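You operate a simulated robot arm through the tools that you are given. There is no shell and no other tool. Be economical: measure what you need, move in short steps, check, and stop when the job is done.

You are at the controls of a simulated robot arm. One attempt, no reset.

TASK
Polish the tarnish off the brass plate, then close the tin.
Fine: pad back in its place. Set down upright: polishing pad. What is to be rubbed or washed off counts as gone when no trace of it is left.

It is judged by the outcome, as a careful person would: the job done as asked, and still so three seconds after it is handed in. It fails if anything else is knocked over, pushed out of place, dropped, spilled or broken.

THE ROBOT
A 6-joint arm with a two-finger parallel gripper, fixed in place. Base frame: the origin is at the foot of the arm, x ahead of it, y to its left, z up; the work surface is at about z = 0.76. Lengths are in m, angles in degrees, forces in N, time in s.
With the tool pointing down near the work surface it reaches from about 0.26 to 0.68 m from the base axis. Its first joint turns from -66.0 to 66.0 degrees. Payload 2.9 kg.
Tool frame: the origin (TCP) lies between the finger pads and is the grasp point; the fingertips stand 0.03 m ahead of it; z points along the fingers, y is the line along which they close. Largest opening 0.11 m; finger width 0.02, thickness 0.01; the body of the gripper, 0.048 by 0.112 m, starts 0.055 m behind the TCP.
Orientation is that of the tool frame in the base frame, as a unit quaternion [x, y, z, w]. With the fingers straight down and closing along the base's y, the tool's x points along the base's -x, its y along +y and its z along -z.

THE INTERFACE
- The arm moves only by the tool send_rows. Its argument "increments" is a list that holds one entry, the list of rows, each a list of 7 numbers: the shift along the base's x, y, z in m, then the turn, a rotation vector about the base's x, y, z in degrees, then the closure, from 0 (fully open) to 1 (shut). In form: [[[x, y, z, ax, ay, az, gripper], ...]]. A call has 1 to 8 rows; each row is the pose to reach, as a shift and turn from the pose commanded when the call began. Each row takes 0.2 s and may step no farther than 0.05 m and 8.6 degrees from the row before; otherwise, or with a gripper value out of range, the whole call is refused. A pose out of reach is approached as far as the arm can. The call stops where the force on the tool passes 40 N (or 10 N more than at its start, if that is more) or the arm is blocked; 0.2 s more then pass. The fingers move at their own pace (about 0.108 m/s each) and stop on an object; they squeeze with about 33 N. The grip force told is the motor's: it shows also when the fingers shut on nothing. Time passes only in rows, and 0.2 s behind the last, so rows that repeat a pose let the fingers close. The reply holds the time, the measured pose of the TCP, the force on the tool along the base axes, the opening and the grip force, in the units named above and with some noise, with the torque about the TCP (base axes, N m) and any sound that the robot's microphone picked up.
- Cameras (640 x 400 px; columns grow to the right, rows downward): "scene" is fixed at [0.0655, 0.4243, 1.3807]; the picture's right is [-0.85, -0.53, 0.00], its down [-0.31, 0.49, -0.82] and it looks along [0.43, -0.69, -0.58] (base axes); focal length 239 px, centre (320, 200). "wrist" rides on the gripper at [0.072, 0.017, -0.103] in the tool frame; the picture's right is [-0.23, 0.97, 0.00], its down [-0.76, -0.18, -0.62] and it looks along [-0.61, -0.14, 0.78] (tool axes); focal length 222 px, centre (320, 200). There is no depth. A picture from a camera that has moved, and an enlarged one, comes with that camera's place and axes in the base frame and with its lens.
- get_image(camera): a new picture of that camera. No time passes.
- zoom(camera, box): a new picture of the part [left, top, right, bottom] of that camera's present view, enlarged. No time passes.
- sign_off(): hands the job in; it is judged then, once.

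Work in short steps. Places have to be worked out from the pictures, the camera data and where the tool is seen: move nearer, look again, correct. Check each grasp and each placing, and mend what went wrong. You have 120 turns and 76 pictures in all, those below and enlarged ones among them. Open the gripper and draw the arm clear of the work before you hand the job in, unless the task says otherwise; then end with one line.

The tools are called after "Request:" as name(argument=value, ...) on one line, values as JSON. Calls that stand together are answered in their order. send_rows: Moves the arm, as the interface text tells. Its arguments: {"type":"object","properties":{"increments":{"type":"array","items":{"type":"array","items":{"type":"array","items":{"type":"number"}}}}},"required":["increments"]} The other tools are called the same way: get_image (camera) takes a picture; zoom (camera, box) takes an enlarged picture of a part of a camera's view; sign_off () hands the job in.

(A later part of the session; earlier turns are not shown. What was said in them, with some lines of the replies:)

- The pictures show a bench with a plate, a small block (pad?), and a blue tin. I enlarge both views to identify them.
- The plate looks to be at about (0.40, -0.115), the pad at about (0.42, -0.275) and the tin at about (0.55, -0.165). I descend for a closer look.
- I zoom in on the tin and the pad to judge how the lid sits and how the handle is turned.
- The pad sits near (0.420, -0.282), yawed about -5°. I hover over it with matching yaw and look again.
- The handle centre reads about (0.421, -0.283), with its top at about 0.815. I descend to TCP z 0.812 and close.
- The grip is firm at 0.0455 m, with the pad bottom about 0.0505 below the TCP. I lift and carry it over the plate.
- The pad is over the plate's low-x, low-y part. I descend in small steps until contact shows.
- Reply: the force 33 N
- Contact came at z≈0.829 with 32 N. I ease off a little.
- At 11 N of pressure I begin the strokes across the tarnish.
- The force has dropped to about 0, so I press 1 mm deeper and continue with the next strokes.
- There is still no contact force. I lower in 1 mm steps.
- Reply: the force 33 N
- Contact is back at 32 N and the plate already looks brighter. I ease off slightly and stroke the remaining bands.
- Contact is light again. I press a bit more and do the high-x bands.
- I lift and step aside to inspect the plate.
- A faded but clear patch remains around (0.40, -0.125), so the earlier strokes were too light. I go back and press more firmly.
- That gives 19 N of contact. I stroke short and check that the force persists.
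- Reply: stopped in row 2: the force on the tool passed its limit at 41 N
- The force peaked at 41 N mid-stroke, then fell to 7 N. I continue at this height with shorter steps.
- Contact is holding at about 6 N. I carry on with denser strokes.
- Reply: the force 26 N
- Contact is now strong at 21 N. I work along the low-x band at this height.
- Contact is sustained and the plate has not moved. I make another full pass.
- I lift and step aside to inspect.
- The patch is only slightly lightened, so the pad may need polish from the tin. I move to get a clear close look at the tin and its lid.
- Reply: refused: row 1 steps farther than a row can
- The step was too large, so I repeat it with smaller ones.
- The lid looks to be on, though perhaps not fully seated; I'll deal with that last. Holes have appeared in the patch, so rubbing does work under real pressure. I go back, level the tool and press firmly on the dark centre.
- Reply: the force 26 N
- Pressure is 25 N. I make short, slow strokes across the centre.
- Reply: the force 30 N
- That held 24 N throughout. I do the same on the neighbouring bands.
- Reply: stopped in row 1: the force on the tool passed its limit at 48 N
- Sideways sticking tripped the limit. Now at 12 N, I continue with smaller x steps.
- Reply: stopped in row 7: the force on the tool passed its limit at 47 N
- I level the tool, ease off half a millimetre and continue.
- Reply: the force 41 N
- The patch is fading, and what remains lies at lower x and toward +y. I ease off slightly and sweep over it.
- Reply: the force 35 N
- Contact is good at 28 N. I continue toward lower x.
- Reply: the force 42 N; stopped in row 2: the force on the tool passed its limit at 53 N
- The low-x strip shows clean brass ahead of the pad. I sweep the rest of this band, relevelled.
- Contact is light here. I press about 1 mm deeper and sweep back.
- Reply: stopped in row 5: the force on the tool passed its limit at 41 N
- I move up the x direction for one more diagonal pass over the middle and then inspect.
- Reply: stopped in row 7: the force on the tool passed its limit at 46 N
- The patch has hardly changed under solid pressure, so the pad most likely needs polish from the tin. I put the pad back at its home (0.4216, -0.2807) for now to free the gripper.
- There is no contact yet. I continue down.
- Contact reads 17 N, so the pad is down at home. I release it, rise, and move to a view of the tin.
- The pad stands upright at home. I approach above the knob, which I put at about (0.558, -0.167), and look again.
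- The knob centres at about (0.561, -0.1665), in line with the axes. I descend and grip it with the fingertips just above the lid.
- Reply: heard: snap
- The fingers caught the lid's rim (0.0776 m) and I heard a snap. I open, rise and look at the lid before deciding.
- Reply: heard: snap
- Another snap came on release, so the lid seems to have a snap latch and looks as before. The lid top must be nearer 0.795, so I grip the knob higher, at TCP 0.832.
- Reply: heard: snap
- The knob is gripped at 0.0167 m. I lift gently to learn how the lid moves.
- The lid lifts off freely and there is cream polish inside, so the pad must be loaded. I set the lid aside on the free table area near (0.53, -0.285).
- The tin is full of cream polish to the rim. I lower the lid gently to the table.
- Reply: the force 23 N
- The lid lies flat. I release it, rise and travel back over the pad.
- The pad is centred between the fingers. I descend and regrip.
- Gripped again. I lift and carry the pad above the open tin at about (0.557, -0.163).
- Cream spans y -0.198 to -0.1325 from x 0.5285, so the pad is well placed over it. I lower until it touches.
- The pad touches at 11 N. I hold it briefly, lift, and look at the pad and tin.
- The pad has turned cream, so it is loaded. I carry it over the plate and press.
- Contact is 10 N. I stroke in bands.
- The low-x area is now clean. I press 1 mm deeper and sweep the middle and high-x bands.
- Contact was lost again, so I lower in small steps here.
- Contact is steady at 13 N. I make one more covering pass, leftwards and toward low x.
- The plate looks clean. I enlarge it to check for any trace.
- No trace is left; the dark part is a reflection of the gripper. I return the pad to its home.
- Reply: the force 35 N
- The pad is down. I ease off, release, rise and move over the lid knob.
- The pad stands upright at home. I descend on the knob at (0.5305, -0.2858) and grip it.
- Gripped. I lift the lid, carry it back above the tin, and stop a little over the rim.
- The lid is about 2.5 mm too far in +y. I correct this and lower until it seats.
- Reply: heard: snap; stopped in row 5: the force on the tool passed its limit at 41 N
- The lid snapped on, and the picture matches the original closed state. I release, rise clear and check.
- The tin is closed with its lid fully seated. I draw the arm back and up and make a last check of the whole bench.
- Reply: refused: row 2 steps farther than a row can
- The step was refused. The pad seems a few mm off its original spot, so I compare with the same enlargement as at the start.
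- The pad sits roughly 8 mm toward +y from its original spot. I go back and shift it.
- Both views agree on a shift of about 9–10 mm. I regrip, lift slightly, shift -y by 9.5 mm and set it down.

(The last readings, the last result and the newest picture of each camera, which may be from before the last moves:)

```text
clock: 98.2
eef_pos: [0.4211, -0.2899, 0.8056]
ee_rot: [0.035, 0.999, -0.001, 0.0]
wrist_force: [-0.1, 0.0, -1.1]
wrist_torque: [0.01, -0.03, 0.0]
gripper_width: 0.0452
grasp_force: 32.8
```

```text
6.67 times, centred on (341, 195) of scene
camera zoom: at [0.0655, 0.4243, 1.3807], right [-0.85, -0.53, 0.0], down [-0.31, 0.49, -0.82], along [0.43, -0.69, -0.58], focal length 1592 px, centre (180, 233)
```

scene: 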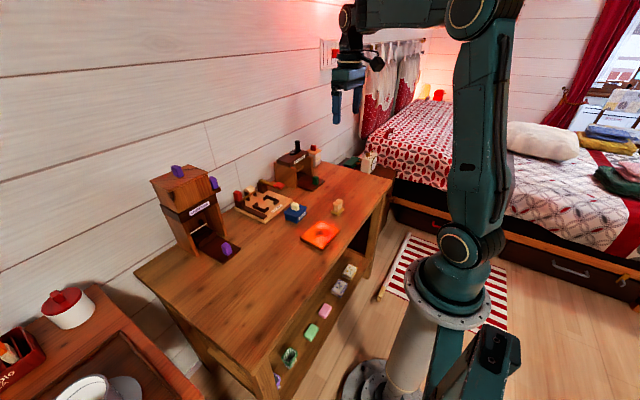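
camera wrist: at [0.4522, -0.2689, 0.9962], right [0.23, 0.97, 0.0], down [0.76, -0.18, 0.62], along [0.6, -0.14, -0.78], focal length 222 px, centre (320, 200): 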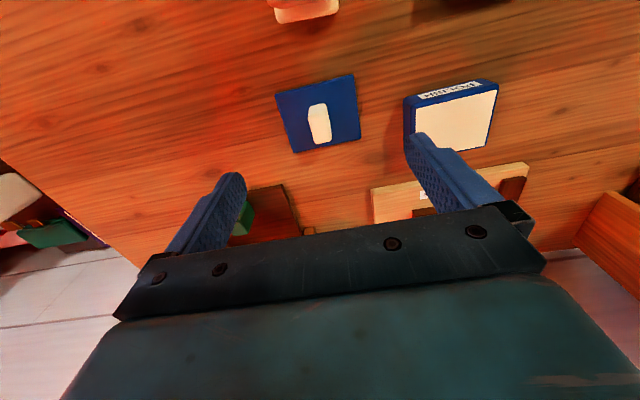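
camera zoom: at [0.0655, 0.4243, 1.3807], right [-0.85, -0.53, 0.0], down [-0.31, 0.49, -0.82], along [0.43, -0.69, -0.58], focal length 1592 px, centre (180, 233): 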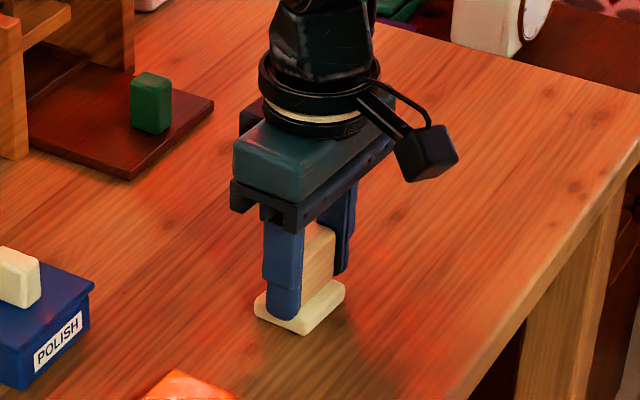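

That is within about 1–2 mm of the original. I lower the last bit and check contact.

Request:
send_rows(increments=[[[0, 0.001, -0.001, 0, 0, 0, 1], [0, 0.001, -0.002, 0, 0, 0, 1], [0, 0.001, -0.002, 0, 0, 0, 1]]])

```text
clock: 99.0
eef_pos: [0.4202, -0.2889, 0.8031]
ee_rot: [0.035, 0.999, 0.0, 0.0]
wrist_force: [-1.2, -2.0, 7.3]
wrist_torque: [0.09, 0.04, 0.06]
gripper_width: 0.0453
grasp_force: 33.3
```

Contact is 7 N. I release, rise clear and withdraw.

Request:
send_rows(increments=[[[0, 0, 0.0005, 0, 0, 0, 0.8], [0, 0, 0.0005, 0, 0, 0, 0.4], [0, 0, 0.0005, 0, 0, 0, 0], [0, 0, 0.0005, 0, 0, 0, 0], [0, 0, 0.04, 0, 0, 0, 0], [0, 0, 0.085, 0, 0, 0, 0], [0, 0, 0.13, 0, 0, 0, 0], [0, 0, 0.17, 0, 0, 0, 0]]])

Request:
send_rows(increments=[[[-0.01, 0.01, 0.045, 0, 0, 0, 0], [-0.02, 0.02, 0.09, 0, 0, 0, 0], [-0.03, 0.03, 0.135, 0, 0, 0, 0], [-0.04, 0.05, 0.17, 0, 0, 0, 0], [-0.04, 0.05, 0.17, 0, 0, 0, 0]]])

Request:
zoom(camera="scene", box=[305, 165, 377, 225])

Request:
zoom(camera="wrist", box=[230, 30, 510, 245])

Request:
zoom(camera="scene", box=[220, 130, 400, 260])

```text
clock: 100.8
eef_pos: [0.42, -0.2884, 0.9729]
ee_rot: [0.035, 0.999, -0.001, 0.0]
wrist_force: [-1.1, -0.5, -1.0]
wrist_torque: [0.03, -0.02, 0.03]
gripper_width: 0.1102
grasp_force: 0.0
```

```text
clock: 102.0
eef_pos: [0.3797, -0.2367, 1.1437]
ee_rot: [0.035, 0.999, 0.0, -0.001]
wrist_force: [0.5, -0.2, -0.5]
wrist_torque: [0.02, 0.01, 0.0]
gripper_width: 0.1101
grasp_force: 0.1
```

```text
6.67 times, centred on (341, 195) of scene
camera zoom: at [0.0655, 0.4243, 1.3807], right [-0.85, -0.53, 0.0], down [-0.31, 0.49, -0.82], along [0.43, -0.69, -0.58], focal length 1592 px, centre (180, 233)
```

zoom: 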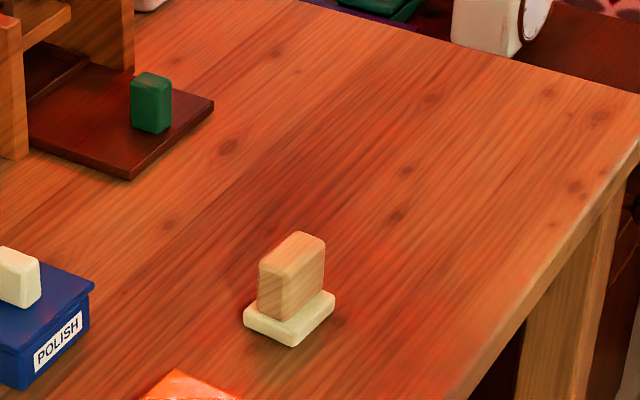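

```text
1.86 times, centred on (370, 138) of wrist
camera zoom: at [0.3099, -0.2151, 1.2474], right [0.29, 0.96, 0.0], down [0.75, -0.23, 0.62], along [0.59, -0.18, -0.78], focal length 413 px, centre (227, 316)
```

zoom: 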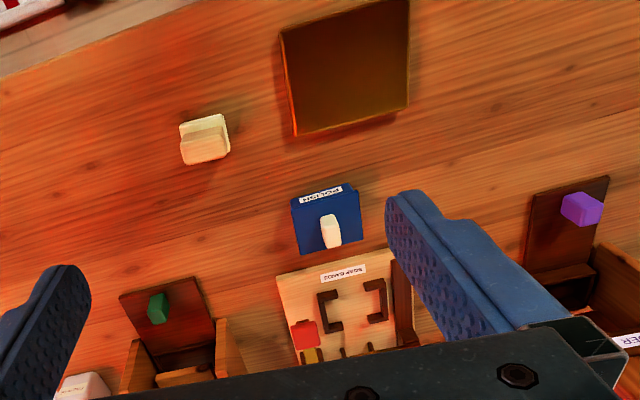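

```text
3.08 times, centred on (310, 195) of scene
camera zoom: at [0.0655, 0.4243, 1.3807], right [-0.85, -0.53, 0.0], down [-0.31, 0.49, -0.82], along [0.43, -0.69, -0.58], focal length 735 px, centre (351, 215)
```

zoom: 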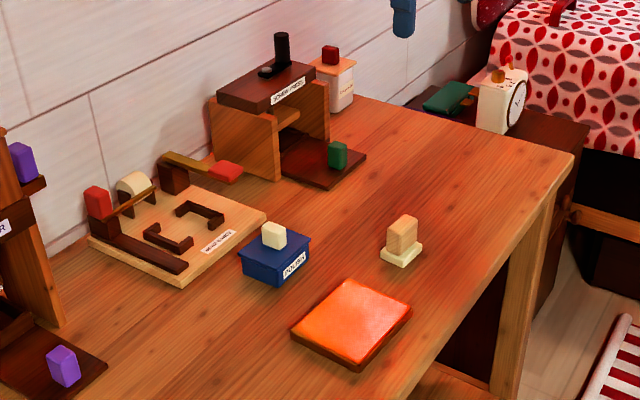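

After release the pad came back to the earlier spot, so the opening fingers drag it. I will instead nudge it -y with a half-open gripper, so no squeeze or release is involved.

Request:
send_rows(increments=[[[0.02, -0.02, -0.04, 0, 0, 0, 0.45], [0.041, -0.043, -0.075, 0, 0, 0, 0.45], [0.041, -0.043, -0.12, 0, 0, 0, 0.45], [0.041, -0.043, -0.165, 0, 0, 0, 0.45], [0.041, -0.043, -0.21, 0, 0, 0, 0.45], [0.041, -0.043, -0.25, 0, 0, 0, 0.45], [0.041, -0.043, -0.25, 0, 0, 0, 0.45]]])

Request:
zoom(camera="wrist", box=[220, 60, 480, 220])

```text
clock: 103.6
eef_pos: [0.4202, -0.2819, 0.8915]
ee_rot: [0.035, 0.999, -0.002, 0.0]
wrist_force: [-0.3, 0.2, 0.3]
wrist_torque: [-0.05, 0.01, 0.02]
gripper_width: 0.0602
grasp_force: 0.1
```

```text
2.46 times, centred on (350, 140) of wrist
camera zoom: at [0.3503, -0.2592, 0.9959], right [0.29, 0.96, 0.0], down [0.75, -0.23, 0.62], along [0.6, -0.18, -0.78], focal length 547 px, centre (246, 348)
```

zoom: 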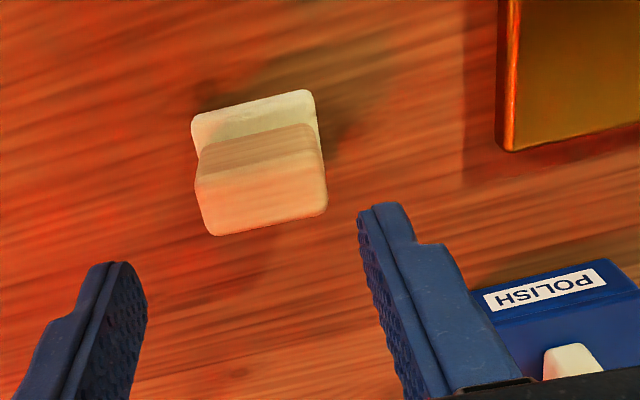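

The handle is actually at y ≈ -0.2745 and should be at -0.284. I descend centred on it, push with the +y finger until the TCP is at y = -0.2914, back off, and rise.

Request:
send_rows(increments=[[[0, 0.0075, -0.03, 0, 0, 0, 0.45], [0, 0.0075, -0.065, 0, 0, 0, 0.45], [0, 0.0075, -0.085, 0, 0, 0, 0.45], [0, 0.0075, -0.085, 0, 0, 0, 0.45]]])

Request:
zoom(camera="wrist", box=[220, 60, 480, 220])

```text
clock: 104.6
eef_pos: [0.421, -0.2737, 0.8085]
ee_rot: [0.035, 0.999, -0.001, 0.0]
wrist_force: [0.0, 0.8, 0.0]
wrist_torque: [0.0, -0.03, 0.0]
gripper_width: 0.0603
grasp_force: 0.0
```

```text
2.46 times, centred on (350, 140) of wrist
camera zoom: at [0.3508, -0.2509, 0.9117], right [0.29, 0.96, 0.0], down [0.75, -0.23, 0.62], along [0.6, -0.18, -0.78], focal length 547 px, centre (246, 348)
```

zoom: 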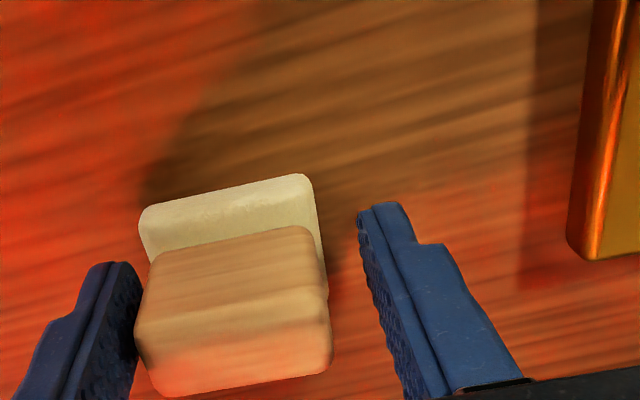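

Close up, the handle touches the -y finger, so it is really at y ≈ -0.281 and the original was about -0.290. I push with the +y finger until the TCP is at y ≈ -0.297.

Request:
send_rows(increments=[[[0, -0.008, 0, 0, 0, 0, 0.45], [0, -0.014, 0, 0, 0, 0, 0.45], [0, -0.018, 0, 0, 0, 0, 0.45], [0, -0.021, 0, 0, 0, 0, 0.45], [0, -0.0235, 0, 0, 0, 0, 0.45], [0, -0.0235, 0, 0, 0, 0, 0.45], [0, -0.018, 0, 0, 0, 0, 0.45], [0, -0.0165, 0, 0, 0, 0, 0.45]]])

Request:
zoom(camera="scene", box=[305, 165, 377, 225])

```text
clock: 106.4
eef_pos: [0.4207, -0.2894, 0.8081]
ee_rot: [0.035, 0.999, -0.002, 0.0]
wrist_force: [0.6, 0.5, -0.1]
wrist_torque: [0.01, 0.0, 0.01]
gripper_width: 0.0604
grasp_force: 0.1
```

```text
6.67 times, centred on (341, 195) of scene
camera zoom: at [0.0655, 0.4243, 1.3807], right [-0.85, -0.53, 0.0], down [-0.31, 0.49, -0.82], along [0.43, -0.69, -0.58], focal length 1592 px, centre (180, 233)
```

zoom: 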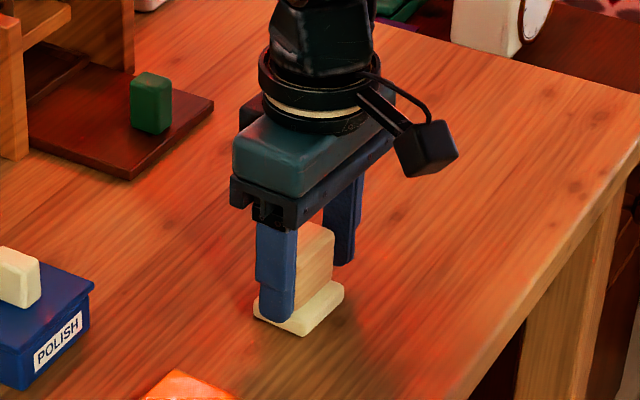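

The base is now within 2–3 px (about 2 mm) of its original place, with the fingers clear of it. I rise straight up and withdraw.

Request:
send_rows(increments=[[[0, 0, 0.02, 0, 0, 0, 0.45], [0, 0, 0.06, 0, 0, 0, 0.45], [0, 0, 0.105, 0, 0, 0, 0.2], [0, 0, 0.15, 0, 0, 0, 0], [0, 0, 0.195, 0, 0, 0, 0], [-0.01, 0.01, 0.24, 0, 0, 0, 0], [-0.02, 0.02, 0.285, 0, 0, 0, 0], [-0.03, 0.03, 0.325, 0, 0, 0, 0]]])

Request:
zoom(camera="scene", box=[305, 165, 377, 225])

Request:
zoom(camera="wrist", box=[230, 30, 510, 245])

```text
clock: 108.2
eef_pos: [0.3915, -0.2577, 1.131]
ee_rot: [0.035, 0.999, -0.001, -0.001]
wrist_force: [-0.1, 0.1, -0.6]
wrist_torque: [0.0, 0.0, 0.02]
gripper_width: 0.11
grasp_force: 0.1
```

```text
6.67 times, centred on (341, 195) of scene
camera zoom: at [0.0655, 0.4243, 1.3807], right [-0.85, -0.53, 0.0], down [-0.31, 0.49, -0.82], along [0.43, -0.69, -0.58], focal length 1592 px, centre (180, 233)
```

zoom: 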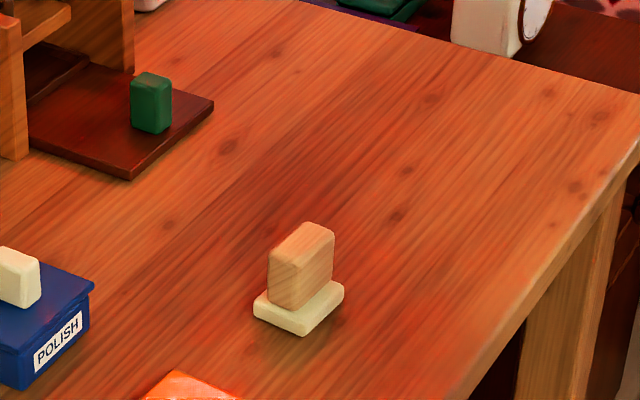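

```text
1.86 times, centred on (370, 138) of wrist
camera zoom: at [0.3212, -0.2345, 1.2359], right [0.29, 0.96, 0.0], down [0.75, -0.23, 0.62], along [0.59, -0.18, -0.78], focal length 413 px, centre (227, 316)
```

zoom: 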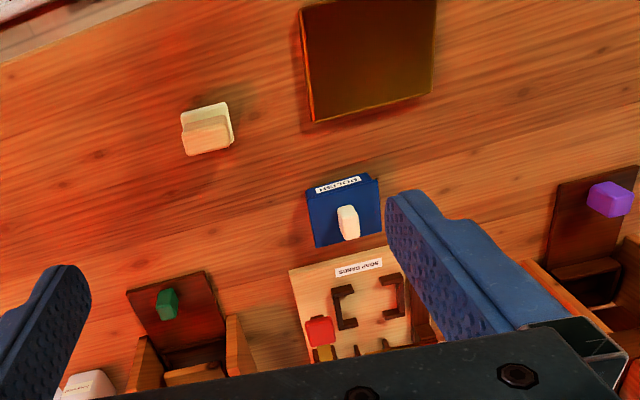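

The plate is clean, the pad stands upright in its place, the tin is closed and the arm is clear. I hand in.

Request:
sign_off()

```text
The job is handed in.
```

The plate shows no trace of tarnish, the tin is closed, and the pad is upright within about 2 mm of where it started; the tin shifted 1–2 mm when the lid went back on.
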